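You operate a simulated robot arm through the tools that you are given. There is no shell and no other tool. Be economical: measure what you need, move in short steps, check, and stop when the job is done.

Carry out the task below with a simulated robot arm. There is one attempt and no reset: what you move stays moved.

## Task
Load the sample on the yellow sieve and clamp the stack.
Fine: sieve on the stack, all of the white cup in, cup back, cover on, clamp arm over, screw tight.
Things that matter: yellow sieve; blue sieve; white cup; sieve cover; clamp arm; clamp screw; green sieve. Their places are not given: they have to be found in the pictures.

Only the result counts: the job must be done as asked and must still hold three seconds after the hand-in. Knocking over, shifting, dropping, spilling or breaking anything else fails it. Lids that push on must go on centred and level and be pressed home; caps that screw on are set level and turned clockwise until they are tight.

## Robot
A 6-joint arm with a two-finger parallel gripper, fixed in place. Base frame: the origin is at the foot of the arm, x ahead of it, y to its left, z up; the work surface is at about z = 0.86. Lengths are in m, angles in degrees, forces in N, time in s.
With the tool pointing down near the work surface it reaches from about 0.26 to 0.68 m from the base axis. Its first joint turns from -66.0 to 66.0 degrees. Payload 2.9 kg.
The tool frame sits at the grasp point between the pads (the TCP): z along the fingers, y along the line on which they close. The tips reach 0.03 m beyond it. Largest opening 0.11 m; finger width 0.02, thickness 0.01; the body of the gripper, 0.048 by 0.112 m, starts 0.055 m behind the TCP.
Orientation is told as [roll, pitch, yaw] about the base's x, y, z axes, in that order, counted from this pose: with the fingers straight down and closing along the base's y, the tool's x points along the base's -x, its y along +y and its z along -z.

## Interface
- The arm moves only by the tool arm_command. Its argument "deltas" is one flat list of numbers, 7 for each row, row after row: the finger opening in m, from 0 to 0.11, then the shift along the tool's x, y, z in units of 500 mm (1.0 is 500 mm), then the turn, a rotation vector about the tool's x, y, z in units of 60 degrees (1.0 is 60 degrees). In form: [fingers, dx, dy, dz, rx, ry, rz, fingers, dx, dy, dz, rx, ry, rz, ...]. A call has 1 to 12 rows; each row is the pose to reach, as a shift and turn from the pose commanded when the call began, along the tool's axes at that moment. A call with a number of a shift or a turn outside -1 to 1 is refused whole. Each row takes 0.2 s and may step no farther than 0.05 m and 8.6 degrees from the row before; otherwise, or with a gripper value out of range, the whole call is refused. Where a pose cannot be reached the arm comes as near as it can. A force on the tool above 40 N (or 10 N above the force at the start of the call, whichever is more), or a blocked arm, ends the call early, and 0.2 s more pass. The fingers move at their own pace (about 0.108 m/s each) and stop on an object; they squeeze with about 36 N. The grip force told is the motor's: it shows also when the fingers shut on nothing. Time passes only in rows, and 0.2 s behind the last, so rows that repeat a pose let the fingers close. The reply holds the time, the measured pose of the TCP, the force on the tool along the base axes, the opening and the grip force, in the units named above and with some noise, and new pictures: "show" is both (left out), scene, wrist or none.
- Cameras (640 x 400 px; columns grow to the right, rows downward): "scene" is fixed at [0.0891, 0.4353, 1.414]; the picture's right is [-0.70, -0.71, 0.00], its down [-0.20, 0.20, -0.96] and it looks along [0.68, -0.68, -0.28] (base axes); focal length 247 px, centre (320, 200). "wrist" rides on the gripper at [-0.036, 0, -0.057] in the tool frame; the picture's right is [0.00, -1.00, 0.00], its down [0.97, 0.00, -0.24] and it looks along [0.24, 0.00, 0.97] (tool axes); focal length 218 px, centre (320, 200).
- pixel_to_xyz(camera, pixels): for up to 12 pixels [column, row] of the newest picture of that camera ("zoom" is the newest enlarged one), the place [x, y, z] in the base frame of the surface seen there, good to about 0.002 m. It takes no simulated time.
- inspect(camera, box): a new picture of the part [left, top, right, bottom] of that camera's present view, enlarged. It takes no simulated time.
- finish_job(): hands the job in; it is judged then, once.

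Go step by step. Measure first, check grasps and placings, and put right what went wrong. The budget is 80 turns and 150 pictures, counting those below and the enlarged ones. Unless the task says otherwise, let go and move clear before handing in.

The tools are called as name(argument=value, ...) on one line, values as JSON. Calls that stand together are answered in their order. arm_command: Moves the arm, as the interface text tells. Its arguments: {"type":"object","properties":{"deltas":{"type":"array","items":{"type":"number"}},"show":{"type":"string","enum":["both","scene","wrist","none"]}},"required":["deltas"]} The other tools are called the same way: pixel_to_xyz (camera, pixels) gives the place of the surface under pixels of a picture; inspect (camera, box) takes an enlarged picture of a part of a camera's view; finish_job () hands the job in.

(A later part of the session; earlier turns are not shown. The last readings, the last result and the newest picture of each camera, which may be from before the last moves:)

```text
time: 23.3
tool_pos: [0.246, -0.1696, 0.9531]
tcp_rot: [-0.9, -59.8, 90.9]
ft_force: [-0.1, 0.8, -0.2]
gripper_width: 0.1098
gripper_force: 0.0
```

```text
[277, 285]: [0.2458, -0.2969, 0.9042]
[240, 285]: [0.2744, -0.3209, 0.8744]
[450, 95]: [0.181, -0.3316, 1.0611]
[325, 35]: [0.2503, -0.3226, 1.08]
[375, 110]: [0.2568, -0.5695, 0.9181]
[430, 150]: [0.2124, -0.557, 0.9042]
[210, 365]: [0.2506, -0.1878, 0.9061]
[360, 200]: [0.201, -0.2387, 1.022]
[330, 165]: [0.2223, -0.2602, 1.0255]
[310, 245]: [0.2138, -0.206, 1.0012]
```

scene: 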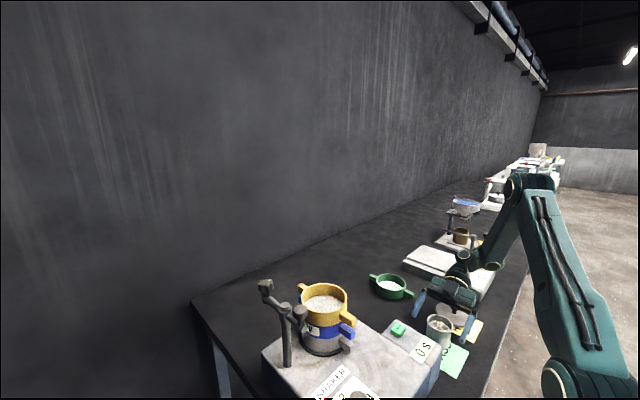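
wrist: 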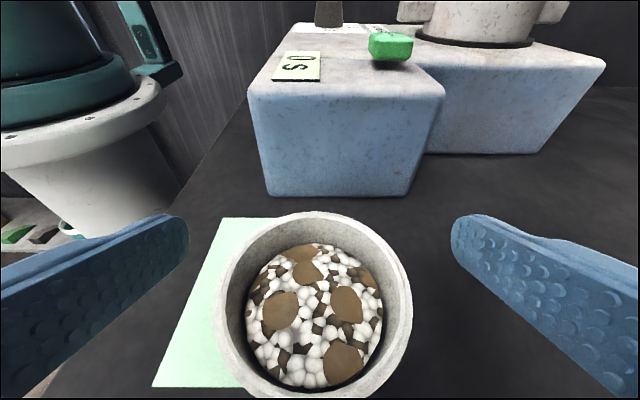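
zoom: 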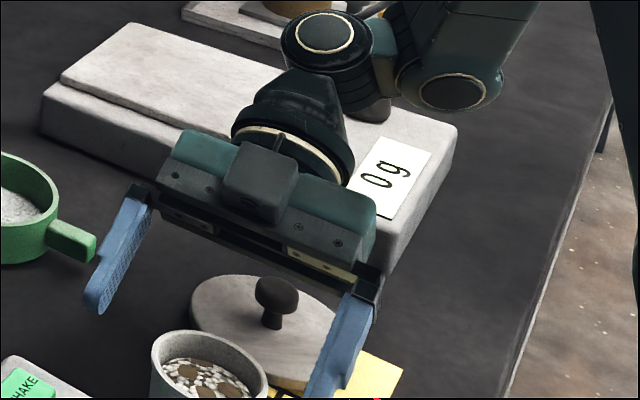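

The cover and cup have not moved; the wrist housing under the arm came down on the cover's knob. I'll use a gentler tilt (48°) and swing the wrist around 25° so it misses the cover. First the swing, with a rise.

arm_command(deltas=[0.11, -0.05, 0, -0.028, -0.05, 0, -0.03, 0.11, -0.0866, 0, -0.05, -0.155, 0, -0.089, 0.11, -0.0866, 0, -0.05, -0.258, 0, -0.149, 0.11, -0.0866, 0, -0.05, -0.361, 0, -0.208, 0.11, -0.0866, 0, -0.05, -0.361, 0, -0.208], show="none")

arm_command(deltas=[0.11, 0, 0, 0, 0, 0.1, 0, 0.11, 0, 0, 0, 0, 0.2, 0, 0.11, 0, 0, 0, 0, 0.2, 0])

inspect(camera="scene", box=[390, 220, 520, 340])

```text
time: 24.5
tool_pos: [0.2321, -0.1572, 0.9876]
tcp_rot: [-0.5, -59.6, 115.7]
ft_force: [-0.4, -0.4, -0.3]
gripper_width: 0.1097
gripper_force: 0.1
out of reach, approached as far as the arm can: row 2, 3, 4, 5
```

```text
time: 25.3
tool_pos: [0.2329, -0.1559, 0.9877]
tcp_rot: [-0.4, -47.5, 115.6]
ft_force: [-0.1, 0.1, 0.7]
gripper_width: 0.11
gripper_force: 0.0
```

scene: 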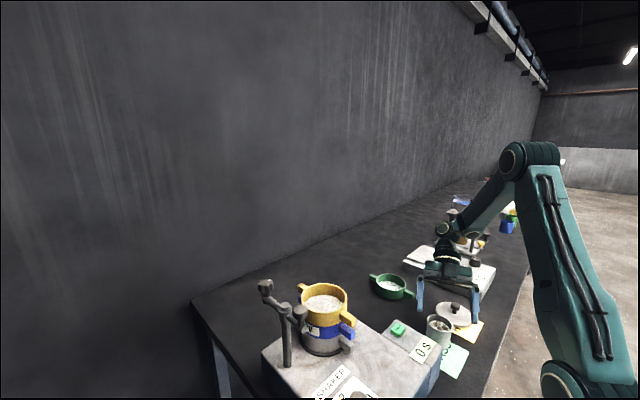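
wrist: 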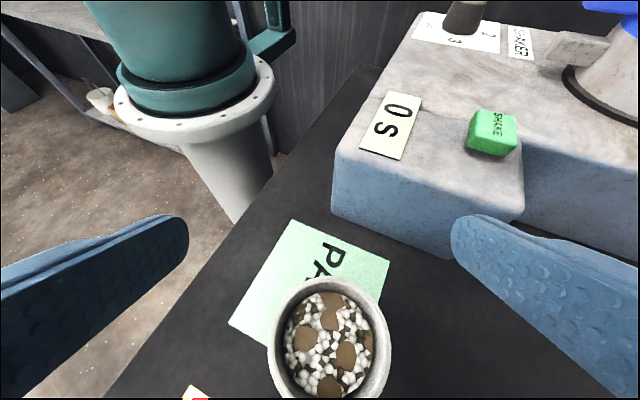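

```text
3.33 times, centred on (455, 280) of scene
```

zoom: 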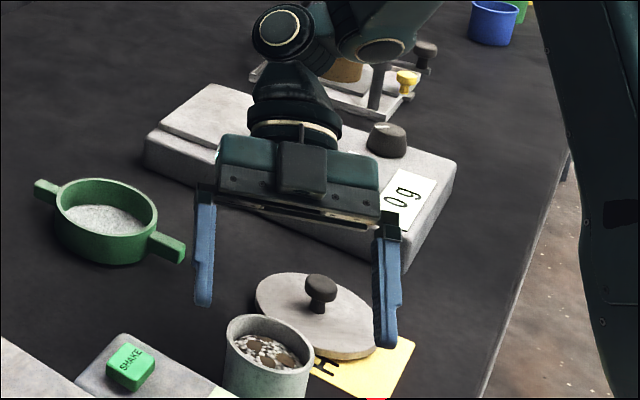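

The new orientation is held; the wrist housing is now away from the cover. I check the display box's edges, then move over the cup.

pixel_to_xyz(camera="wrist", pixels=[[440, 250], [335, 190], [340, 150], [455, 195], [520, 200]])

arm_command(deltas=[0.11, 0.0727, -0.0135, 0.0175, 0, 0, 0, 0.11, 0.0727, -0.0135, 0.0175, 0, 0, 0], show="wrist")

```text
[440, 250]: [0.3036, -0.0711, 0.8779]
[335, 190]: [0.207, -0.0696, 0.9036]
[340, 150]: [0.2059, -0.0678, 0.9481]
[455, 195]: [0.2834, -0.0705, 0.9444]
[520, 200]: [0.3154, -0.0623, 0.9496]
```

```text
time: 25.9
tool_pos: [0.2457, -0.1717, 0.9537]
tcp_rot: [-0.4, -47.6, 115.4]
ft_force: [-0.1, 0.7, 0.6]
gripper_width: 0.1098
gripper_force: 0.1
```

wrist: 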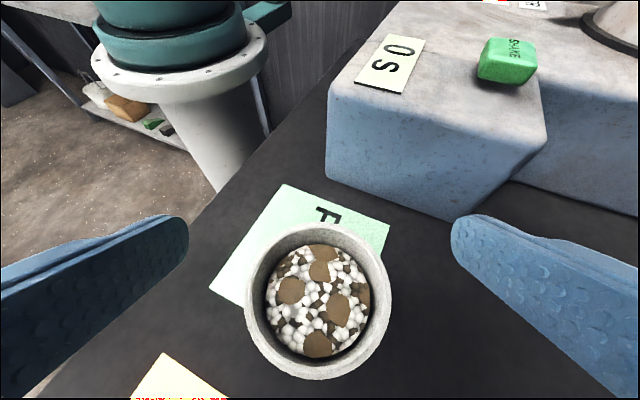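

Clear of the box (face at y = -0.07). I'll descend around the cup.

arm_command(deltas=[0.11, 0.03, 0, 0.0275, 0, 0, 0, 0.11, 0.06, 0, 0.055, 0, 0, 0, 0.11, 0.075, 0, 0.069, 0, 0, 0, 0.11, 0.09, 0, 0.0824, 0, 0, 0, 0.11, 0.09, 0, 0.0824, 0, 0, 0])

inspect(camera="scene", box=[390, 240, 510, 350])

```text
time: 27.1
tool_pos: [0.247, -0.1718, 0.8928]
tcp_rot: [-0.2, -47.6, 115.5]
ft_force: [-0.6, 0.7, 0.0]
gripper_width: 0.11
gripper_force: 0.0
```

scene: 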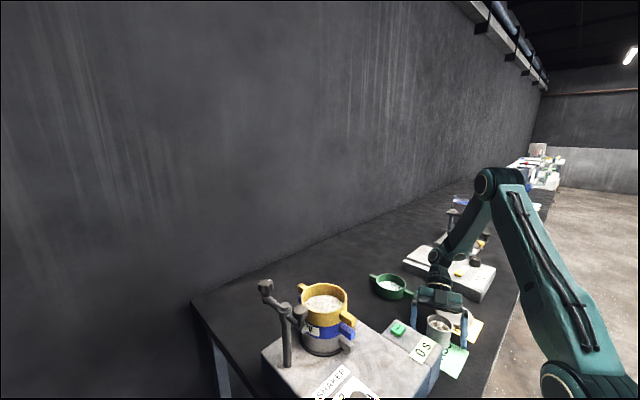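
wrist: 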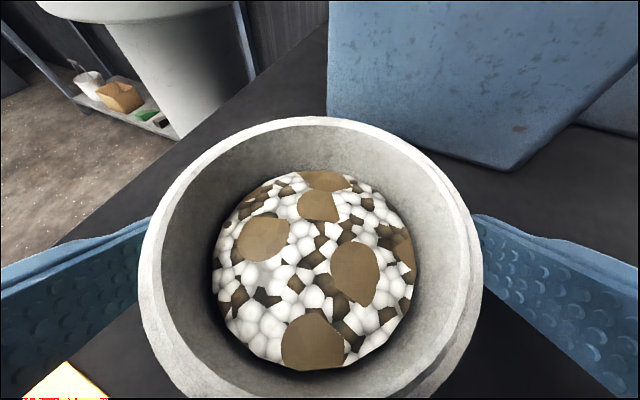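

```text
3.64 times, centred on (450, 295) of scene
```

zoom: 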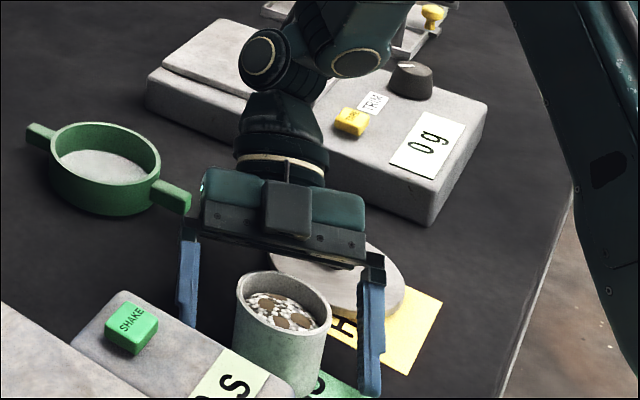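

No contact; the cup is about 3 mm to the left of centre. I'll shift 3 mm and close, without lifting yet.

arm_command(deltas=[0.11, 0, 0.006, 0, 0, 0, 0, 0.08, 0, 0.006, 0, 0, 0, 0, 0.05, 0, 0.006, 0, 0, 0, 0, 0.04, 0, 0.006, 0, 0, 0, 0, 0.04, 0, 0.006, 0, 0, 0, 0], show="wrist")

```text
time: 28.3
tool_pos: [0.2415, -0.1714, 0.8937]
tcp_rot: [-0.4, -47.6, 115.5]
ft_force: [-1.1, 1.0, 1.2]
gripper_width: 0.0546
gripper_force: 35.6
```

wrist: 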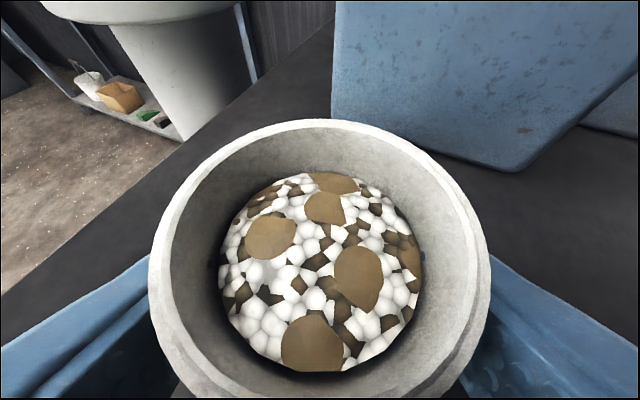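

The cup is gripped (opening 0.0546, 36 N) with its contents level. I'll lift it straight up slowly.

arm_command(deltas=[0.04, -0.015, 0, -0.0137, 0, 0, 0, 0.04, -0.05, 0, -0.0458, 0, 0, 0, 0.04, -0.1, 0, -0.0916, 0, 0, 0, 0.04, -0.155, 0, -0.142, 0, 0, 0, 0.04, -0.21, 0, -0.1924, 0, 0, 0, 0.04, -0.265, 0, -0.2428, 0, 0, 0, 0.04, -0.315, 0, -0.2886, 0, 0, 0, 0.04, -0.35, 0, -0.3207, 0, 0, 0, 0.04, -0.3687, 0, -0.3378, 0, 0, 0, 0.04, -0.3687, 0, -0.3378, 0, 0, 0])

```text
time: 30.5
tool_pos: [0.2158, -0.1417, 1.0662]
tcp_rot: [-0.3, -47.5, 115.5]
ft_force: [0.1, 0.0, -1.5]
gripper_width: 0.0548
gripper_force: 36.1
out of reach, approached as far as the arm can: row 6, 7, 8, 9, 10
```

scene: 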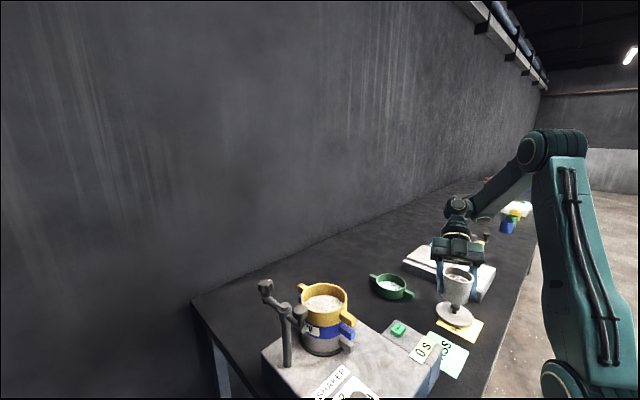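
wrist: 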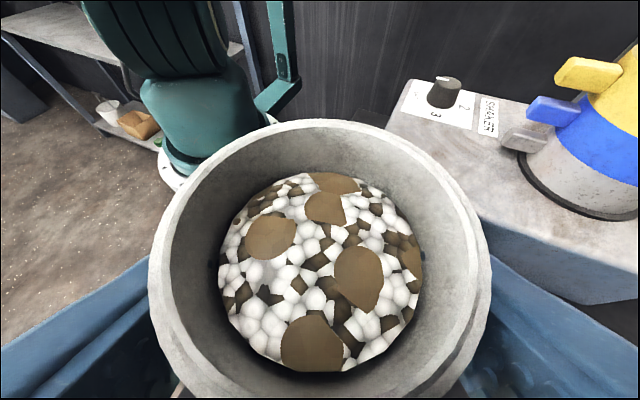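

The upward reach ended at z 1.066 (wrist limit), with the cup safely held and upright. I'll move outward toward the stack while turning back to yaw 90, a freer posture.

arm_command(deltas=[0.04, -0.02, -0.038, 0.0025, 0.051, 0, 0.047, 0.04, -0.045, -0.085, 0.005, 0.113, 0, 0.103, 0.04, -0.07, -0.133, 0.0085, 0.176, 0, 0.161, 0.04, -0.095, -0.18, 0.0115, 0.239, 0, 0.219, 0.04, -0.115, -0.215, 0.014, 0.285, 0, 0.262, 0.04, -0.1221, -0.231, 0.0148, 0.307, 0, 0.2815, 0.04, -0.1221, -0.231, 0.0148, 0.307, 0, 0.2815])

```text
time: 32.1
tool_pos: [0.2997, -0.0507, 1.1038]
tcp_rot: [-0.4, -47.8, 90.2]
ft_force: [0.6, 0.5, -0.3]
gripper_width: 0.0543
gripper_force: 35.9
out of reach, approached as far as the arm can: row 2
```

scene: 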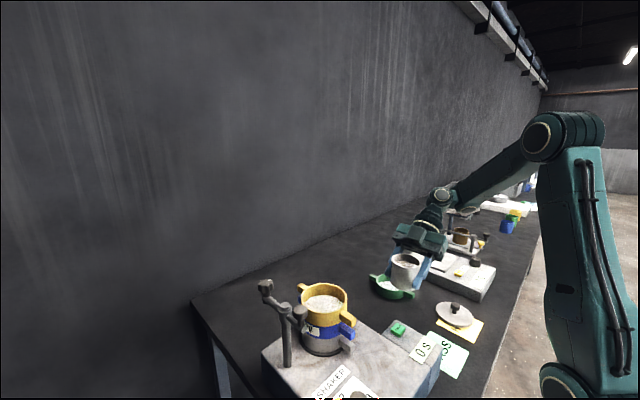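
wrist: 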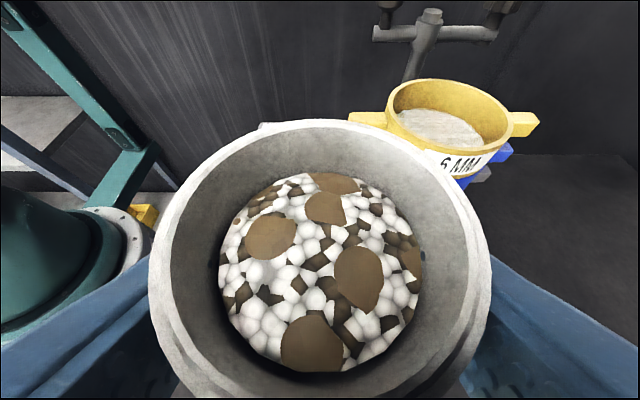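

The cup is upright at (0.30, -0.05, 1.104); the sieve is visible at (450,110). I'll move to the pouring place beside the sieve's centre.

arm_command(deltas=[0.04, -0.03, -0.01, 0.0, 0, 0, 0, 0.04, -0.06, -0.04, 0.04, 0, 0, 0, 0.04, -0.1, -0.075, 0.08, 0, 0, 0, 0.04, -0.14, -0.11, 0.12, 0, 0, 0, 0.04, -0.18, -0.14, 0.16, 0, 0, 0, 0.04, -0.215, -0.165, 0.195, 0, 0, 0, 0.04, -0.2431, -0.184, 0.2262, 0, 0, 0, 0.04, -0.2431, -0.184, 0.2262, 0, 0, 0])

inspect(camera="scene", box=[250, 230, 400, 350])

```text
time: 33.9
tool_pos: [0.3889, 0.1141, 1.1215]
tcp_rot: [-0.2, -47.7, 90.2]
ft_force: [-0.5, 0.2, -0.7]
gripper_width: 0.0544
gripper_force: 36.1
```

scene: 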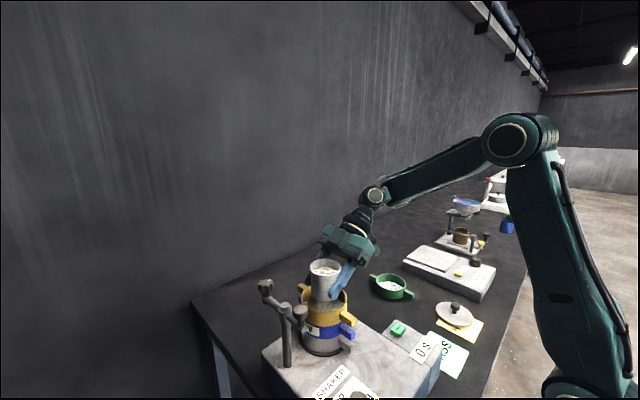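
wrist: 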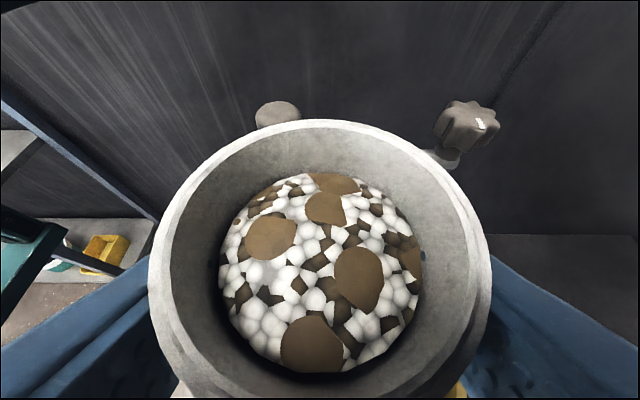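

```text
3.33 times, centred on (325, 290) of scene
```

zoom: 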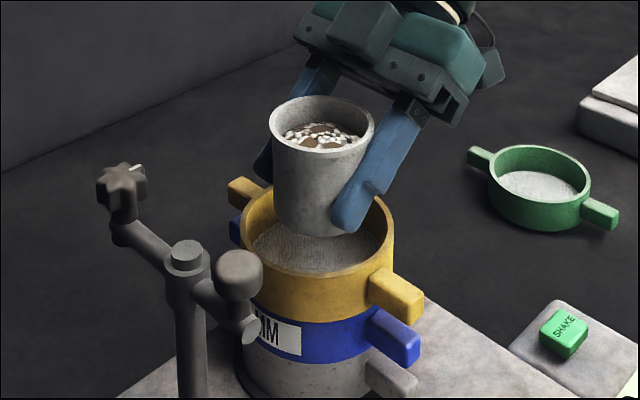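

The cup hangs over the sieve's near side with its future lip over the centre. I'll start pouring slowly by rolling about the tool axis 60° (toward +x).

arm_command(deltas=[0.04, 0, 0, 0, 0, 0, 0.083, 0.04, 0, 0, 0, 0, 0, 0.167, 0.04, 0, 0, 0, 0, 0, 0.25, 0.04, 0, 0, 0, 0, 0, 0.333, 0.04, 0, 0, 0, 0, 0, 0.417, 0.04, 0, 0, 0, 0, 0, 0.5, 0.04, 0, 0, 0, 0, 0, 0.583, 0.04, 0, 0, 0, 0, 0, 0.667, 0.04, 0, 0, 0, 0, 0, 0.75, 0.04, 0, 0, 0, 0, 0, 0.833, 0.04, 0, 0, 0, 0, 0, 0.917, 0.04, 0, 0, 0, 0, 0, 1.0])

inspect(camera="scene", box=[250, 230, 400, 350])

```text
time: 36.5
tool_pos: [0.3908, 0.1164, 1.1188]
tcp_rot: [43.5, -21.8, 21.4]
ft_force: [-0.3, -0.1, -1.1]
gripper_width: 0.0547
gripper_force: 35.7
```

scene: 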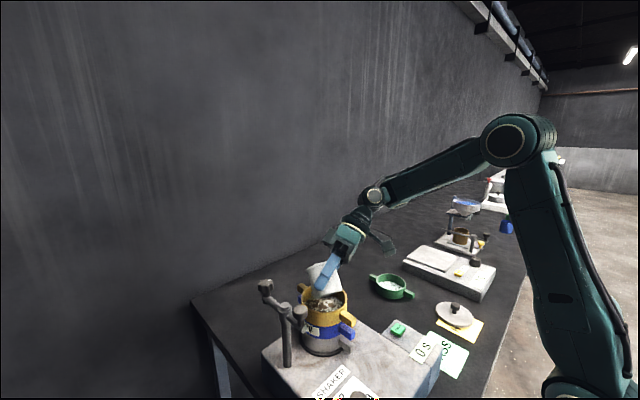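
wrist: 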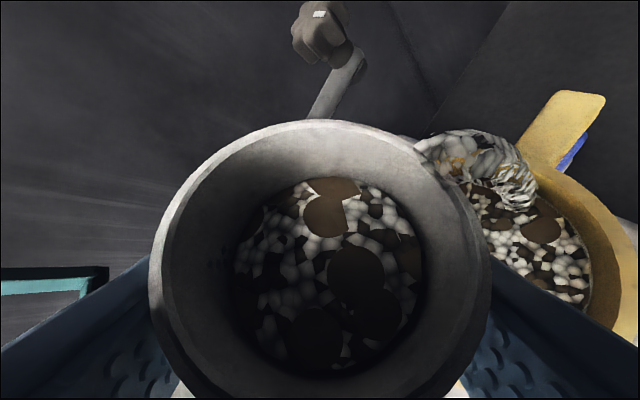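

```text
3.33 times, centred on (325, 290) of scene
```

zoom: 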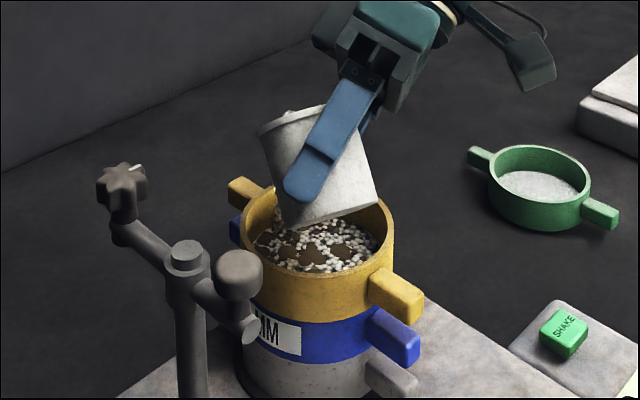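

The stream falls inside the sieve. I'll continue the roll another 60°.

arm_command(deltas=[0.04, 0, 0, 0, 0, 0, 0.083, 0.04, 0, 0, 0, 0, 0, 0.167, 0.04, 0, 0, 0, 0, 0, 0.25, 0.04, 0, 0, 0, 0, 0, 0.333, 0.04, 0, 0, 0, 0, 0, 0.417, 0.04, 0, 0, 0, 0, 0, 0.5, 0.04, 0, 0, 0, 0, 0, 0.583, 0.04, 0, 0, 0, 0, 0, 0.667, 0.04, 0, 0, 0, 0, 0, 0.75, 0.04, 0, 0, 0, 0, 0, 0.833, 0.04, 0, 0, 0, 0, 0, 0.917, 0.04, 0, 0, 0, 0, 0, 1.0])

inspect(camera="scene", box=[250, 230, 400, 350])

```text
time: 39.1
tool_pos: [0.3894, 0.1151, 1.1185]
tcp_rot: [43.5, 21.5, -21.1]
ft_force: [-0.2, 0.3, -1.0]
gripper_width: 0.0545
gripper_force: 35.8
```

scene: 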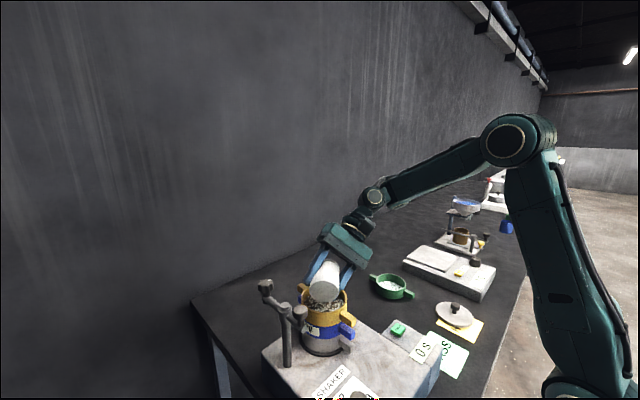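
wrist: 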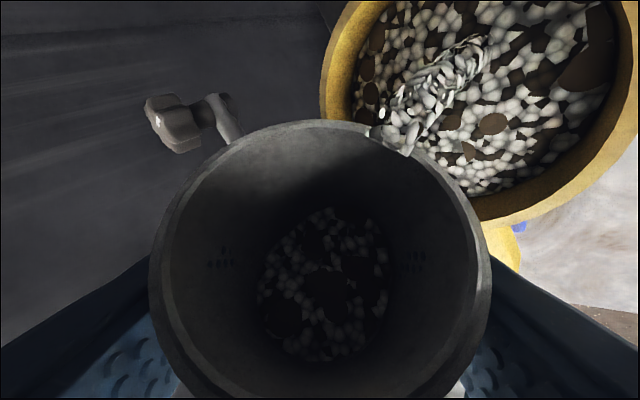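

```text
3.33 times, centred on (325, 290) of scene
```

zoom: 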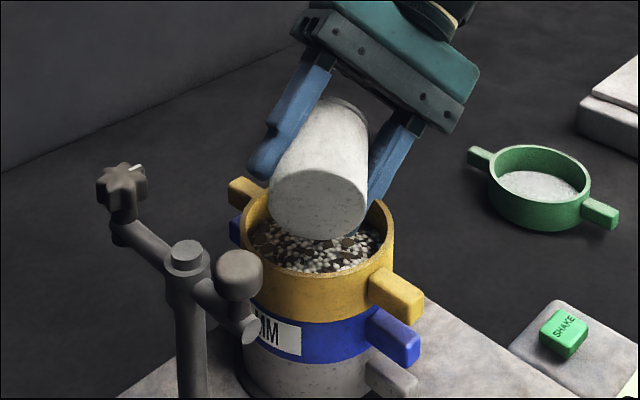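

Most is poured and the stream still lands inside. I'll now raise the tool to horizontal so the cup tips past 110°.

arm_command(deltas=[0.04, 0.0015, 0.0025, -0.0027, -0.087, 0.05, 0, 0.04, 0.003, 0.005, -0.0054, -0.173, 0.1, 0, 0.04, 0.0045, 0.0077, -0.0081, -0.26, 0.15, 0, 0.04, 0.006, 0.01, -0.0108, -0.346, 0.2, 0, 0.04, 0.0075, 0.0128, -0.0135, -0.433, 0.25, 0, 0.04, 0.009, 0.0154, -0.0162, -0.52, 0.3, 0, 0.04, 0.009, 0.0154, -0.0162, -0.606, 0.35, 0, 0.04, 0.009, 0.0154, -0.0162, -0.606, 0.35, 0])

inspect(camera="scene", box=[250, 230, 400, 350])

```text
time: 40.5
tool_pos: [0.3776, 0.1568, 1.0964]
tcp_rot: [74.5, 27.7, -8.7]
ft_force: [1.9, -0.9, 8.3]
gripper_width: 0.0545
gripper_force: 36.4
out of reach, approached as far as the arm can: row 4, 5, 6
stopped in row 6: the force on the tool passed its limit (the readings are from after the stop); the commanded pose is now the measured one
```

scene: 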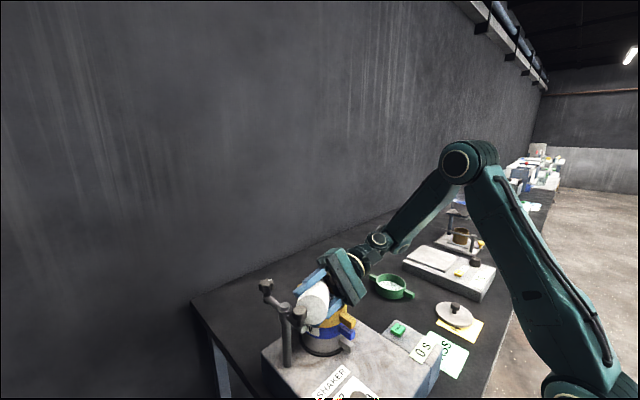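
wrist: 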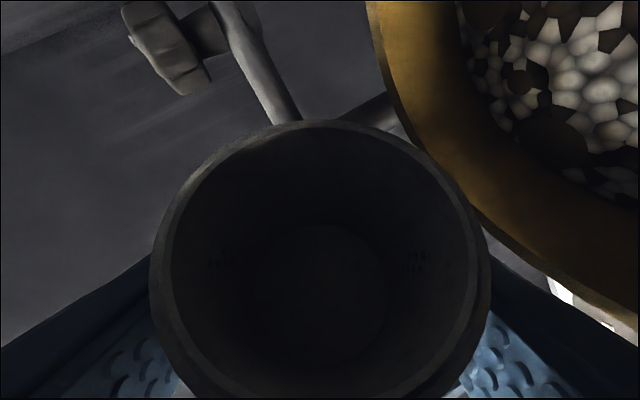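

```text
3.33 times, centred on (325, 290) of scene
```

zoom: 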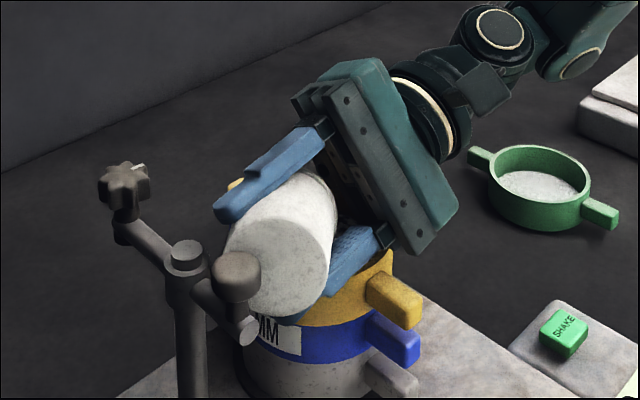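

The tilt pushed the pose out of reach and the TCP drifted to (0.378, 0.157, 1.096), with light contact (8 N). The cup looks empty inside. I'll lift straight up and come back over the sieve.

arm_command(deltas=[0.04, 0.014, 0.0255, -0.0071, 0, 0, 0, 0.04, 0.028, 0.051, -0.0142, 0, 0, 0, 0.04, 0.023, 0.043, -0.053, 0, 0, 0, 0.04, 0.0173, 0.0352, -0.0919, 0, 0, 0, 0.04, 0.0173, 0.0352, -0.0919, 0, 0, 0])

inspect(camera="scene", box=[250, 230, 400, 350])

inspect(camera="wrist", box=[140, 100, 500, 400])

```text
time: 41.6
tool_pos: [0.368, 0.1468, 1.1]
tcp_rot: [73.6, 27.4, -9.9]
ft_force: [-2.7, 3.7, 19.7]
gripper_width: 0.0548
gripper_force: 36.4
out of reach, approached as far as the arm can: row 1, 2, 3, 4, 5
```

scene: 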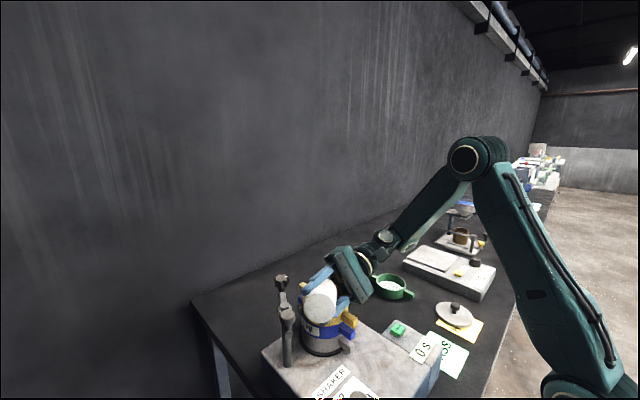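
wrist: 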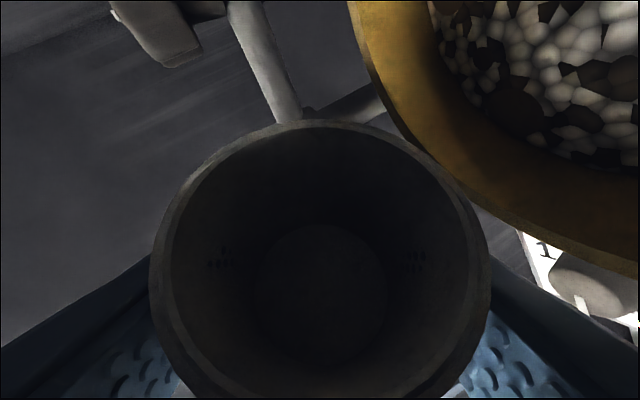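

```text
3.33 times, centred on (325, 290) of scene
```

zoom: 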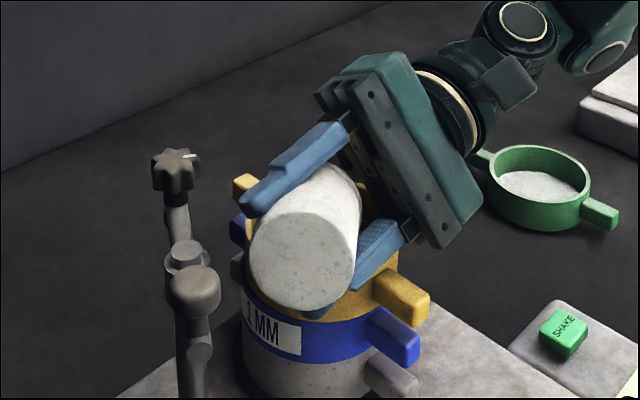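

```text
1.33 times, centred on (320, 250) of wrist
```

zoom: 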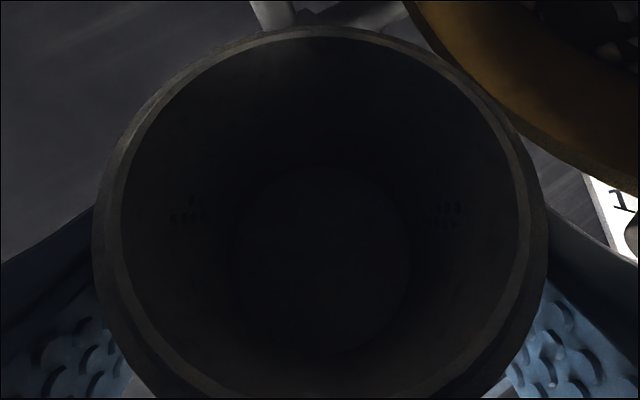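

The cup is clearly empty, but there is still 20 N of contact and the clamp arm got nudged round. I'll rise while tilting the tool back down, which is within reach.

arm_command(deltas=[0.04, 0.014, 0.026, -0.007, 0.1, -0.058, 0, 0.04, 0.023, 0.045, -0.02, 0.2, -0.115, 0, 0.04, 0.02, 0.06, -0.04, 0.3, -0.173, 0, 0.04, 0.012, 0.07, -0.06, 0.404, -0.233, 0, 0.04, 0.012, 0.08, -0.077, 0.404, -0.233, 0])

inspect(camera="scene", box=[250, 230, 400, 350])

```text
time: 42.9
tool_pos: [0.3829, 0.1176, 1.1441]
tcp_rot: [44.7, 20.8, -21.9]
ft_force: [0.3, -0.1, 0.4]
gripper_width: 0.0543
gripper_force: 36.4
```

scene: 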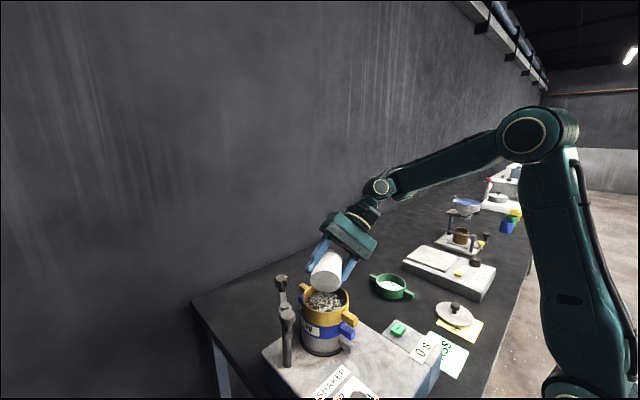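
wrist: 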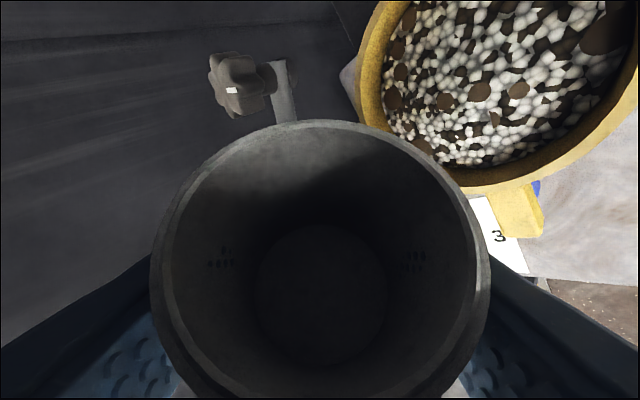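

```text
3.33 times, centred on (325, 290) of scene
```

zoom: 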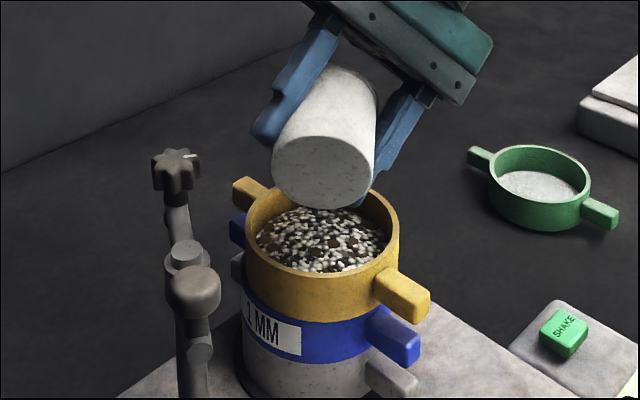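

The cup is empty and the sieve full. The yellow sieve's rim seems to have moved a few pixels, so I'll zoom in the same window as before to compare.

inspect(camera="scene", box=[280, 280, 380, 360])

pixel_to_xyz(camera="zoom", pixels=[[405, 180], [390, 245], [385, 300], [250, 168], [300, 165], [350, 155], [190, 110], [400, 80], [300, 200], [300, 265], [340, 210], [340, 270]])

```text
5.00 times, centred on (330, 320) of scene
```

zoom: 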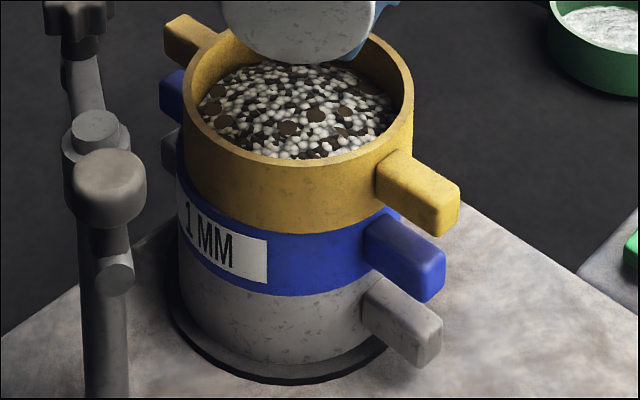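

```text
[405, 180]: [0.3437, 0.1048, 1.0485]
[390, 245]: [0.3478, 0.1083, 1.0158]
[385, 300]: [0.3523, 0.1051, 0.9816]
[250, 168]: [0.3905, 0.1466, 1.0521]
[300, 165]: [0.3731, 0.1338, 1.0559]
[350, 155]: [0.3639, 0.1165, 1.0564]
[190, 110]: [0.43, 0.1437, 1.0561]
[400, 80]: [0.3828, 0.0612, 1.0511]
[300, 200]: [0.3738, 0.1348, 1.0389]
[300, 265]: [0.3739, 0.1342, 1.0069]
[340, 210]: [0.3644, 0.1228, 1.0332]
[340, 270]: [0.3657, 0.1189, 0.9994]
```

The yellow sieve is level and at the same height but nudged about 3–4 mm sideways; I'll re-centre it later. First I return the cup: unroll it upright while backing off.

arm_command(deltas=[0.04, -0.002, -0.014, -0.015, 0, 0, -0.125, 0.04, -0.004, -0.028, -0.03, 0, 0, -0.25, 0.04, -0.0055, -0.042, -0.045, 0, 0, -0.375, 0.04, -0.007, -0.056, -0.06, 0, 0, -0.5, 0.04, -0.009, -0.07, -0.075, 0, 0, -0.625, 0.04, -0.011, -0.084, -0.09, 0, 0, -0.75, 0.04, -0.013, -0.098, -0.105, 0, 0, -0.875, 0.04, -0.0145, -0.111, -0.118, 0, 0, -1.0], show="none")

arm_command(deltas=[0.04, 0, 0, 0, 0, 0, -0.122, 0.04, 0, 0, 0, 0, 0, -0.244, 0.04, 0, 0, 0, 0, 0, -0.366, 0.04, 0, 0, 0, 0, 0, -0.488, 0.04, 0, 0, 0, 0, 0, -0.61, 0.04, 0, 0, 0, 0, 0, -0.732, 0.04, 0, 0, 0, 0, 0, -0.854, 0.04, 0, 0, 0, 0, 0, -0.973, 0.04, 0, 0, 0, 0, 0, -0.973])

```text
time: 44.6
tool_pos: [0.3608, 0.041, 1.1454]
tcp_rot: [43.7, -23.2, 20.3]
ft_force: [0.5, 0.1, -0.3]
gripper_width: 0.0548
gripper_force: 36.5
```

```text
time: 46.6
tool_pos: [0.3602, 0.0395, 1.1455]
tcp_rot: [-0.3, -48.3, 87.9]
ft_force: [-1.3, 0.2, -0.8]
gripper_width: 0.0542
gripper_force: 35.8
```

scene: 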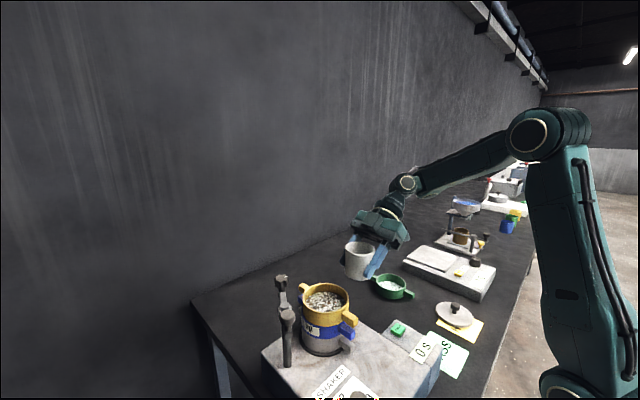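
wrist: 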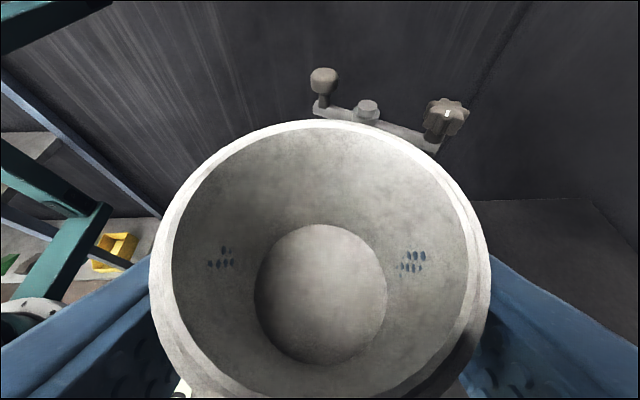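

The cup is empty (wrist view) and upright. Back toward its place: first lower along the earlier route.

arm_command(deltas=[0.04, 0.048, 0.026, -0.0276, 0, 0, 0, 0.04, 0.097, 0.052, -0.0552, 0, 0, 0, 0.04, 0.146, 0.078, -0.083, 0, 0, 0, 0.04, 0.195, 0.104, -0.11, 0, 0, 0, 0.04, 0.2434, 0.1304, -0.138, 0, 0, 0, 0.04, 0.2434, 0.1304, -0.138, 0, 0, 0], show="none")

arm_command(deltas=[0.04, 0.05, 0.017, 0.002, -0.0687, 0.002, -0.0612, 0.04, 0.1, 0.034, 0.004, -0.1374, 0.004, -0.1224, 0.04, 0.15, 0.051, 0.006, -0.206, 0.007, -0.1836, 0.04, 0.2, 0.068, 0.008, -0.2748, 0.01, -0.2448, 0.04, 0.2597, 0.0864, 0.009, -0.3435, 0.012, -0.306, 0.04, 0.2597, 0.0864, 0.009, -0.3435, 0.012, -0.306])

```text
time: 48.0
tool_pos: [0.2905, -0.09, 1.1009]
tcp_rot: [-0.2, -48.3, 87.8]
ft_force: [-0.2, 0.0, -0.2]
gripper_width: 0.0546
gripper_force: 36.2
```

```text
time: 49.5
tool_pos: [0.2429, -0.1708, 1.0002]
tcp_rot: [0.2, -47.5, 115.3]
ft_force: [0.6, 0.2, -0.2]
gripper_width: 0.0544
gripper_force: 36.3
```

scene: 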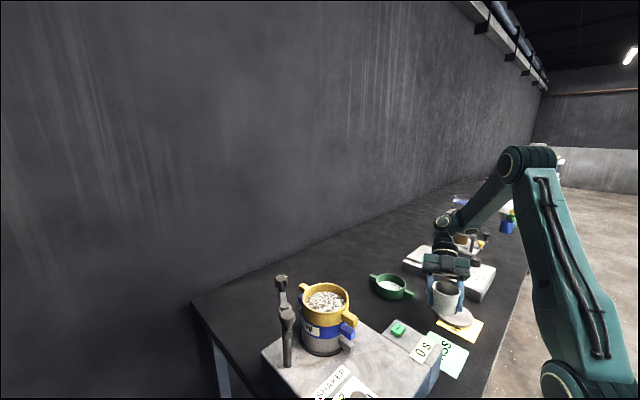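
wrist: 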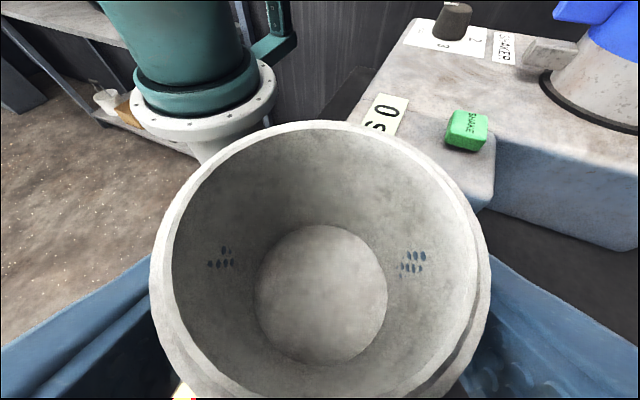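

The pose matches the grasp pose above the cup's place. I'll lower 0.106 m to set it down.

arm_command(deltas=[0.04, 0.04, 0, 0.0366, 0, 0, 0, 0.04, 0.08, 0, 0.0733, 0, 0, 0, 0.04, 0.115, 0, 0.1054, 0, 0, 0, 0.04, 0.14, 0, 0.1283, 0, 0, 0, 0.04, 0.15, 0, 0.1374, 0, 0, 0, 0.04, 0.1563, 0, 0.1432, 0, 0, 0, 0.04, 0.1563, 0, 0.1432, 0, 0, 0], show="none")

inspect(camera="scene", box=[390, 270, 490, 360])

```text
time: 51.0
tool_pos: [0.2435, -0.1704, 0.8934]
tcp_rot: [0.3, -47.6, 115.3]
ft_force: [-0.5, -0.1, -0.3]
gripper_width: 0.0545
gripper_force: 35.8
```

```text
4.44 times, centred on (440, 315) of scene
```

zoom: 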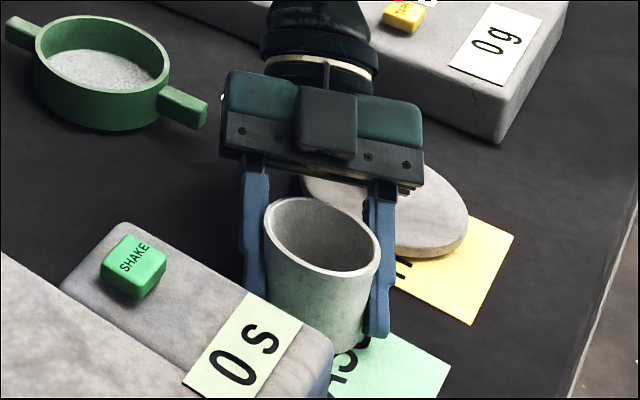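

pixel_to_xyz(camera="zoom", pixels=[[322, 201], [322, 276], [268, 225], [378, 252], [300, 205], [345, 274]])

arm_command(deltas=[0.04, 0.0015, 0, 0.0014, 0, 0, 0, 0.04, 0.0015, 0, 0.0014, 0, 0, 0], show="none")

```text
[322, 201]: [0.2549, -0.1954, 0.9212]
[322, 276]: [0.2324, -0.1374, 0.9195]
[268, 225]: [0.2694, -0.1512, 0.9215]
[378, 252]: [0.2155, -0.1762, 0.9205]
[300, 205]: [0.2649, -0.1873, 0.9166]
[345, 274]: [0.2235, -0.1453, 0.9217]
```

```text
time: 51.6
tool_pos: [0.2437, -0.1714, 0.8928]
tcp_rot: [0.2, -47.5, 115.5]
ft_force: [1.0, -0.7, 9.4]
gripper_width: 0.0545
gripper_force: 36.0
```

The cup stands on the table now (rim level at 0.9205, 9 N contact). I'll open and rise.

arm_command(deltas=[0.07, 0, 0, 0, 0, 0, 0, 0.11, 0, 0, 0, 0, 0, 0, 0.11, 0, 0, 0, 0, 0, 0, 0.11, -0.02, 0, -0.0183, 0, 0, 0, 0.11, -0.07, 0, -0.064, 0, 0, 0, 0.11, -0.12, 0, -0.11, 0, 0, 0, 0.11, -0.17, 0, -0.156, 0, 0, 0, 0.11, -0.17, 0, -0.156, 0, 0, 0])

```text
time: 53.5
tool_pos: [0.2433, -0.1708, 1.0097]
tcp_rot: [0.3, -47.6, 115.3]
ft_force: [-1.0, 0.1, -1.3]
gripper_width: 0.1102
gripper_force: 0.1
```

scene: 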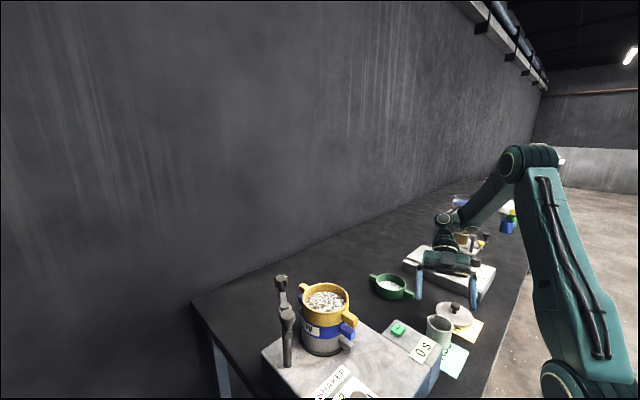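
wrist: 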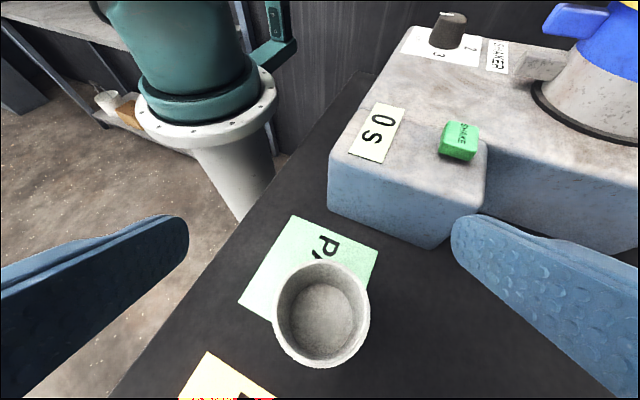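

The cup is back upright on its place. Now I straighten the tool to point down while rising, heading for the stack to re-centre the yellow sieve.

arm_command(deltas=[0.11, -0.05, -0.02, -0.03, 0, 0.12, 0, 0.11, -0.1, -0.05, -0.055, 0, 0.25, 0, 0.11, -0.145, -0.08, -0.08, 0, 0.385, 0, 0.11, -0.19, -0.11, -0.1, 0, 0.52, 0, 0.11, -0.23, -0.14, -0.12, 0, 0.655, 0, 0.11, -0.26, -0.1633, -0.1308, 0, 0.792, 0, 0.11, -0.26, -0.1633, -0.1308, 0, 0.792, 0])

```text
time: 55.0
tool_pos: [0.3002, -0.0998, 1.1489]
tcp_rot: [0.2, 0.0, 115.5]
ft_force: [0.5, -0.7, -0.4]
gripper_width: 0.1099
gripper_force: 0.0
```

scene: 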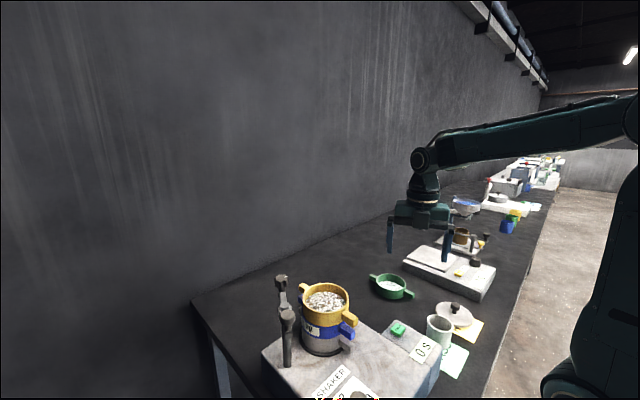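
wrist: 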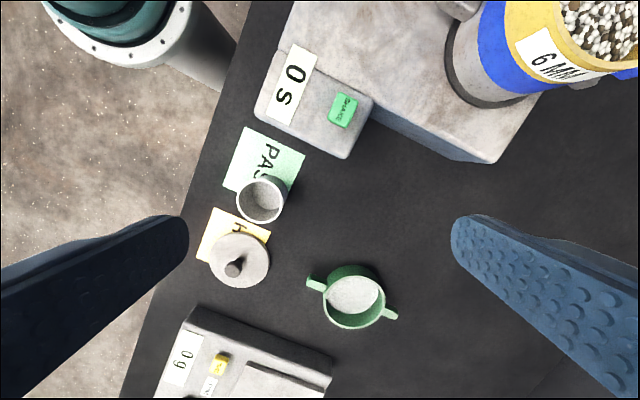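

Moving above the stack with yaw 135 for a top view of the sieve alignment.

arm_command(deltas=[0.11, -0.03, -0.04, -0.06, 0, 0, -0.05, 0.11, -0.08, -0.11, -0.1, 0, 0, -0.1, 0.11, -0.13, -0.18, -0.14, 0, 0, -0.16, 0.11, -0.18, -0.25, -0.18, 0, 0, -0.22, 0.11, -0.225, -0.315, -0.18, 0, 0, -0.28, 0.11, -0.266, -0.374, -0.18, 0, 0, -0.325, 0.11, -0.266, -0.374, -0.18, 0, 0, -0.325])

inspect(camera="wrist", box=[200, 80, 440, 300])

```text
time: 56.6
tool_pos: [0.4126, 0.098, 1.2392]
tcp_rot: [0.2, 0.0, 135.0]
ft_force: [-0.3, 0.4, 0.1]
gripper_width: 0.1101
gripper_force: 0.2
```

scene: 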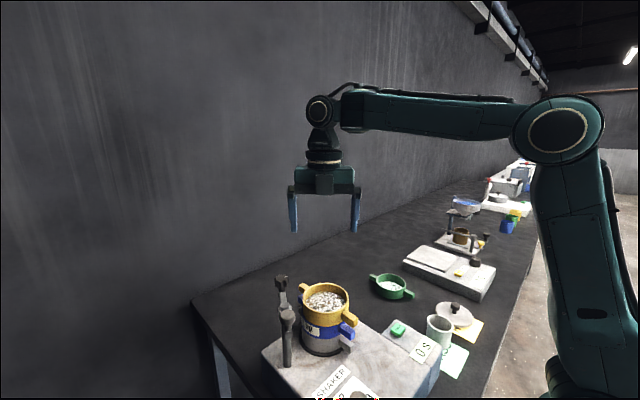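
wrist: 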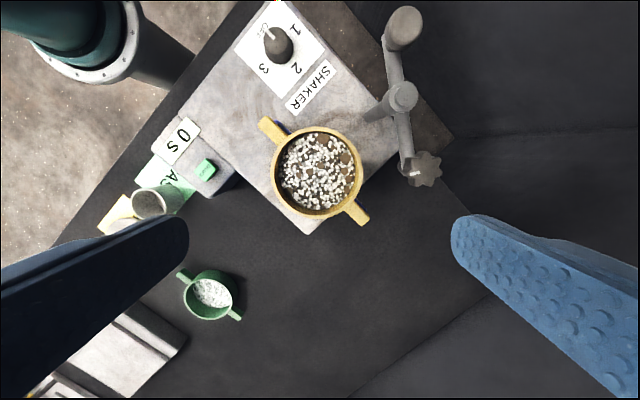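

```text
1.82 times, centred on (320, 190) of wrist
```

zoom: 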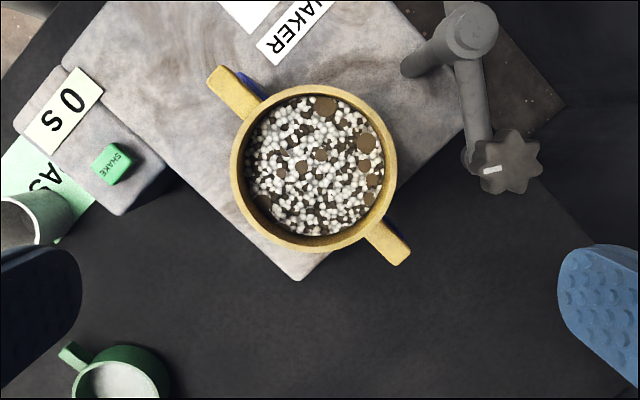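

pixel_to_xyz(camera="wrist", pixels=[[272, 172], [362, 172], [317, 128], [317, 218], [264, 123], [366, 218], [284, 139], [350, 205], [404, 27], [403, 95], [424, 170], [277, 125]])

```text
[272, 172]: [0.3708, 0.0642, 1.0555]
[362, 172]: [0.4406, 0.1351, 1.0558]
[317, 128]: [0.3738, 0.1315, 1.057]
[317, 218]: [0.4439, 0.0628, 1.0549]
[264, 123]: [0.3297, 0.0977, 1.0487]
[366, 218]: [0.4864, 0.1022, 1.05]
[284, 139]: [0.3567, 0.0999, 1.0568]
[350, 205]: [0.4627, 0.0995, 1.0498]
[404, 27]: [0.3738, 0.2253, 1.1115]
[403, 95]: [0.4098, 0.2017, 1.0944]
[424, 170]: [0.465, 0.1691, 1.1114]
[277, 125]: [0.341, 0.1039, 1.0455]
```

The yellow centre is now about (0.4075, 0.0985) versus the stack's (0.412, 0.100), i.e. ~4 mm off in x. I'll turn to yaw 45 (clear of the clamp's star at (0.465,0.169)) to grip and re-centre it.

arm_command(deltas=[0.11, 0, 0, 0, 0, 0, 0.14, 0.11, 0, 0, 0, 0, 0, 0.28, 0.11, 0, 0, 0, 0, 0, 0.42, 0.11, 0, 0, 0, 0, 0, 0.56, 0.11, 0, 0, 0, 0, 0, 0.7, 0.11, 0, 0, 0, 0, 0, 0.84, 0.11, 0, 0, 0, 0, 0, 0.98], show="none")

arm_command(deltas=[0.11, 0, 0, 0, 0, 0, 0.13, 0.11, 0, 0, 0, 0, 0, 0.26, 0.11, 0, 0, 0, 0, 0, 0.39, 0.11, 0, 0, 0, 0, 0, 0.52, 0.11, 0, 0, 0, 0, 0, 0.52], show="wrist")

```text
time: 58.2
tool_pos: [0.4124, 0.0993, 1.2392]
tcp_rot: [0.0, 0.1, 75.9]
ft_force: [-1.3, 0.5, 0.3]
gripper_width: 0.1099
gripper_force: 0.1
```

```text
time: 59.5
tool_pos: [0.412, 0.0988, 1.2405]
tcp_rot: [0.1, 0.1, 44.8]
ft_force: [0.0, -0.2, 0.0]
gripper_width: 0.1101
gripper_force: 0.0
```

wrist: 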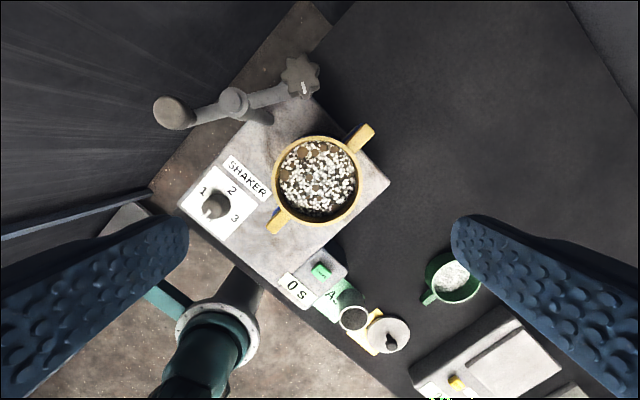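

pixel_to_xyz(camera="wrist", pixels=[[272, 178], [361, 178], [316, 137], [316, 223], [365, 135], [274, 225], [300, 75], [233, 100], [172, 112], [316, 180]])

inspect(camera="wrist", box=[240, 110, 400, 250])

```text
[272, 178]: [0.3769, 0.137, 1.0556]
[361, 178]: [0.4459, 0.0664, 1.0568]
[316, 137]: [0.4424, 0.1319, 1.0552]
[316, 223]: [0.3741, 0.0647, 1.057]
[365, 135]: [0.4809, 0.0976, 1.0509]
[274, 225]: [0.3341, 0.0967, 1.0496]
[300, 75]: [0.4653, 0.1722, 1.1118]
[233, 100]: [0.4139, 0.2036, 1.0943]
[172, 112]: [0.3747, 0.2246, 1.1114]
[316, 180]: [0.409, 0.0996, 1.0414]
```

```text
2.86 times, centred on (320, 180) of wrist
```

zoom: 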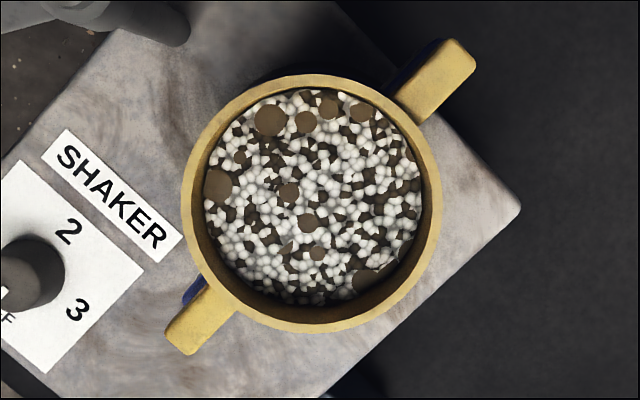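

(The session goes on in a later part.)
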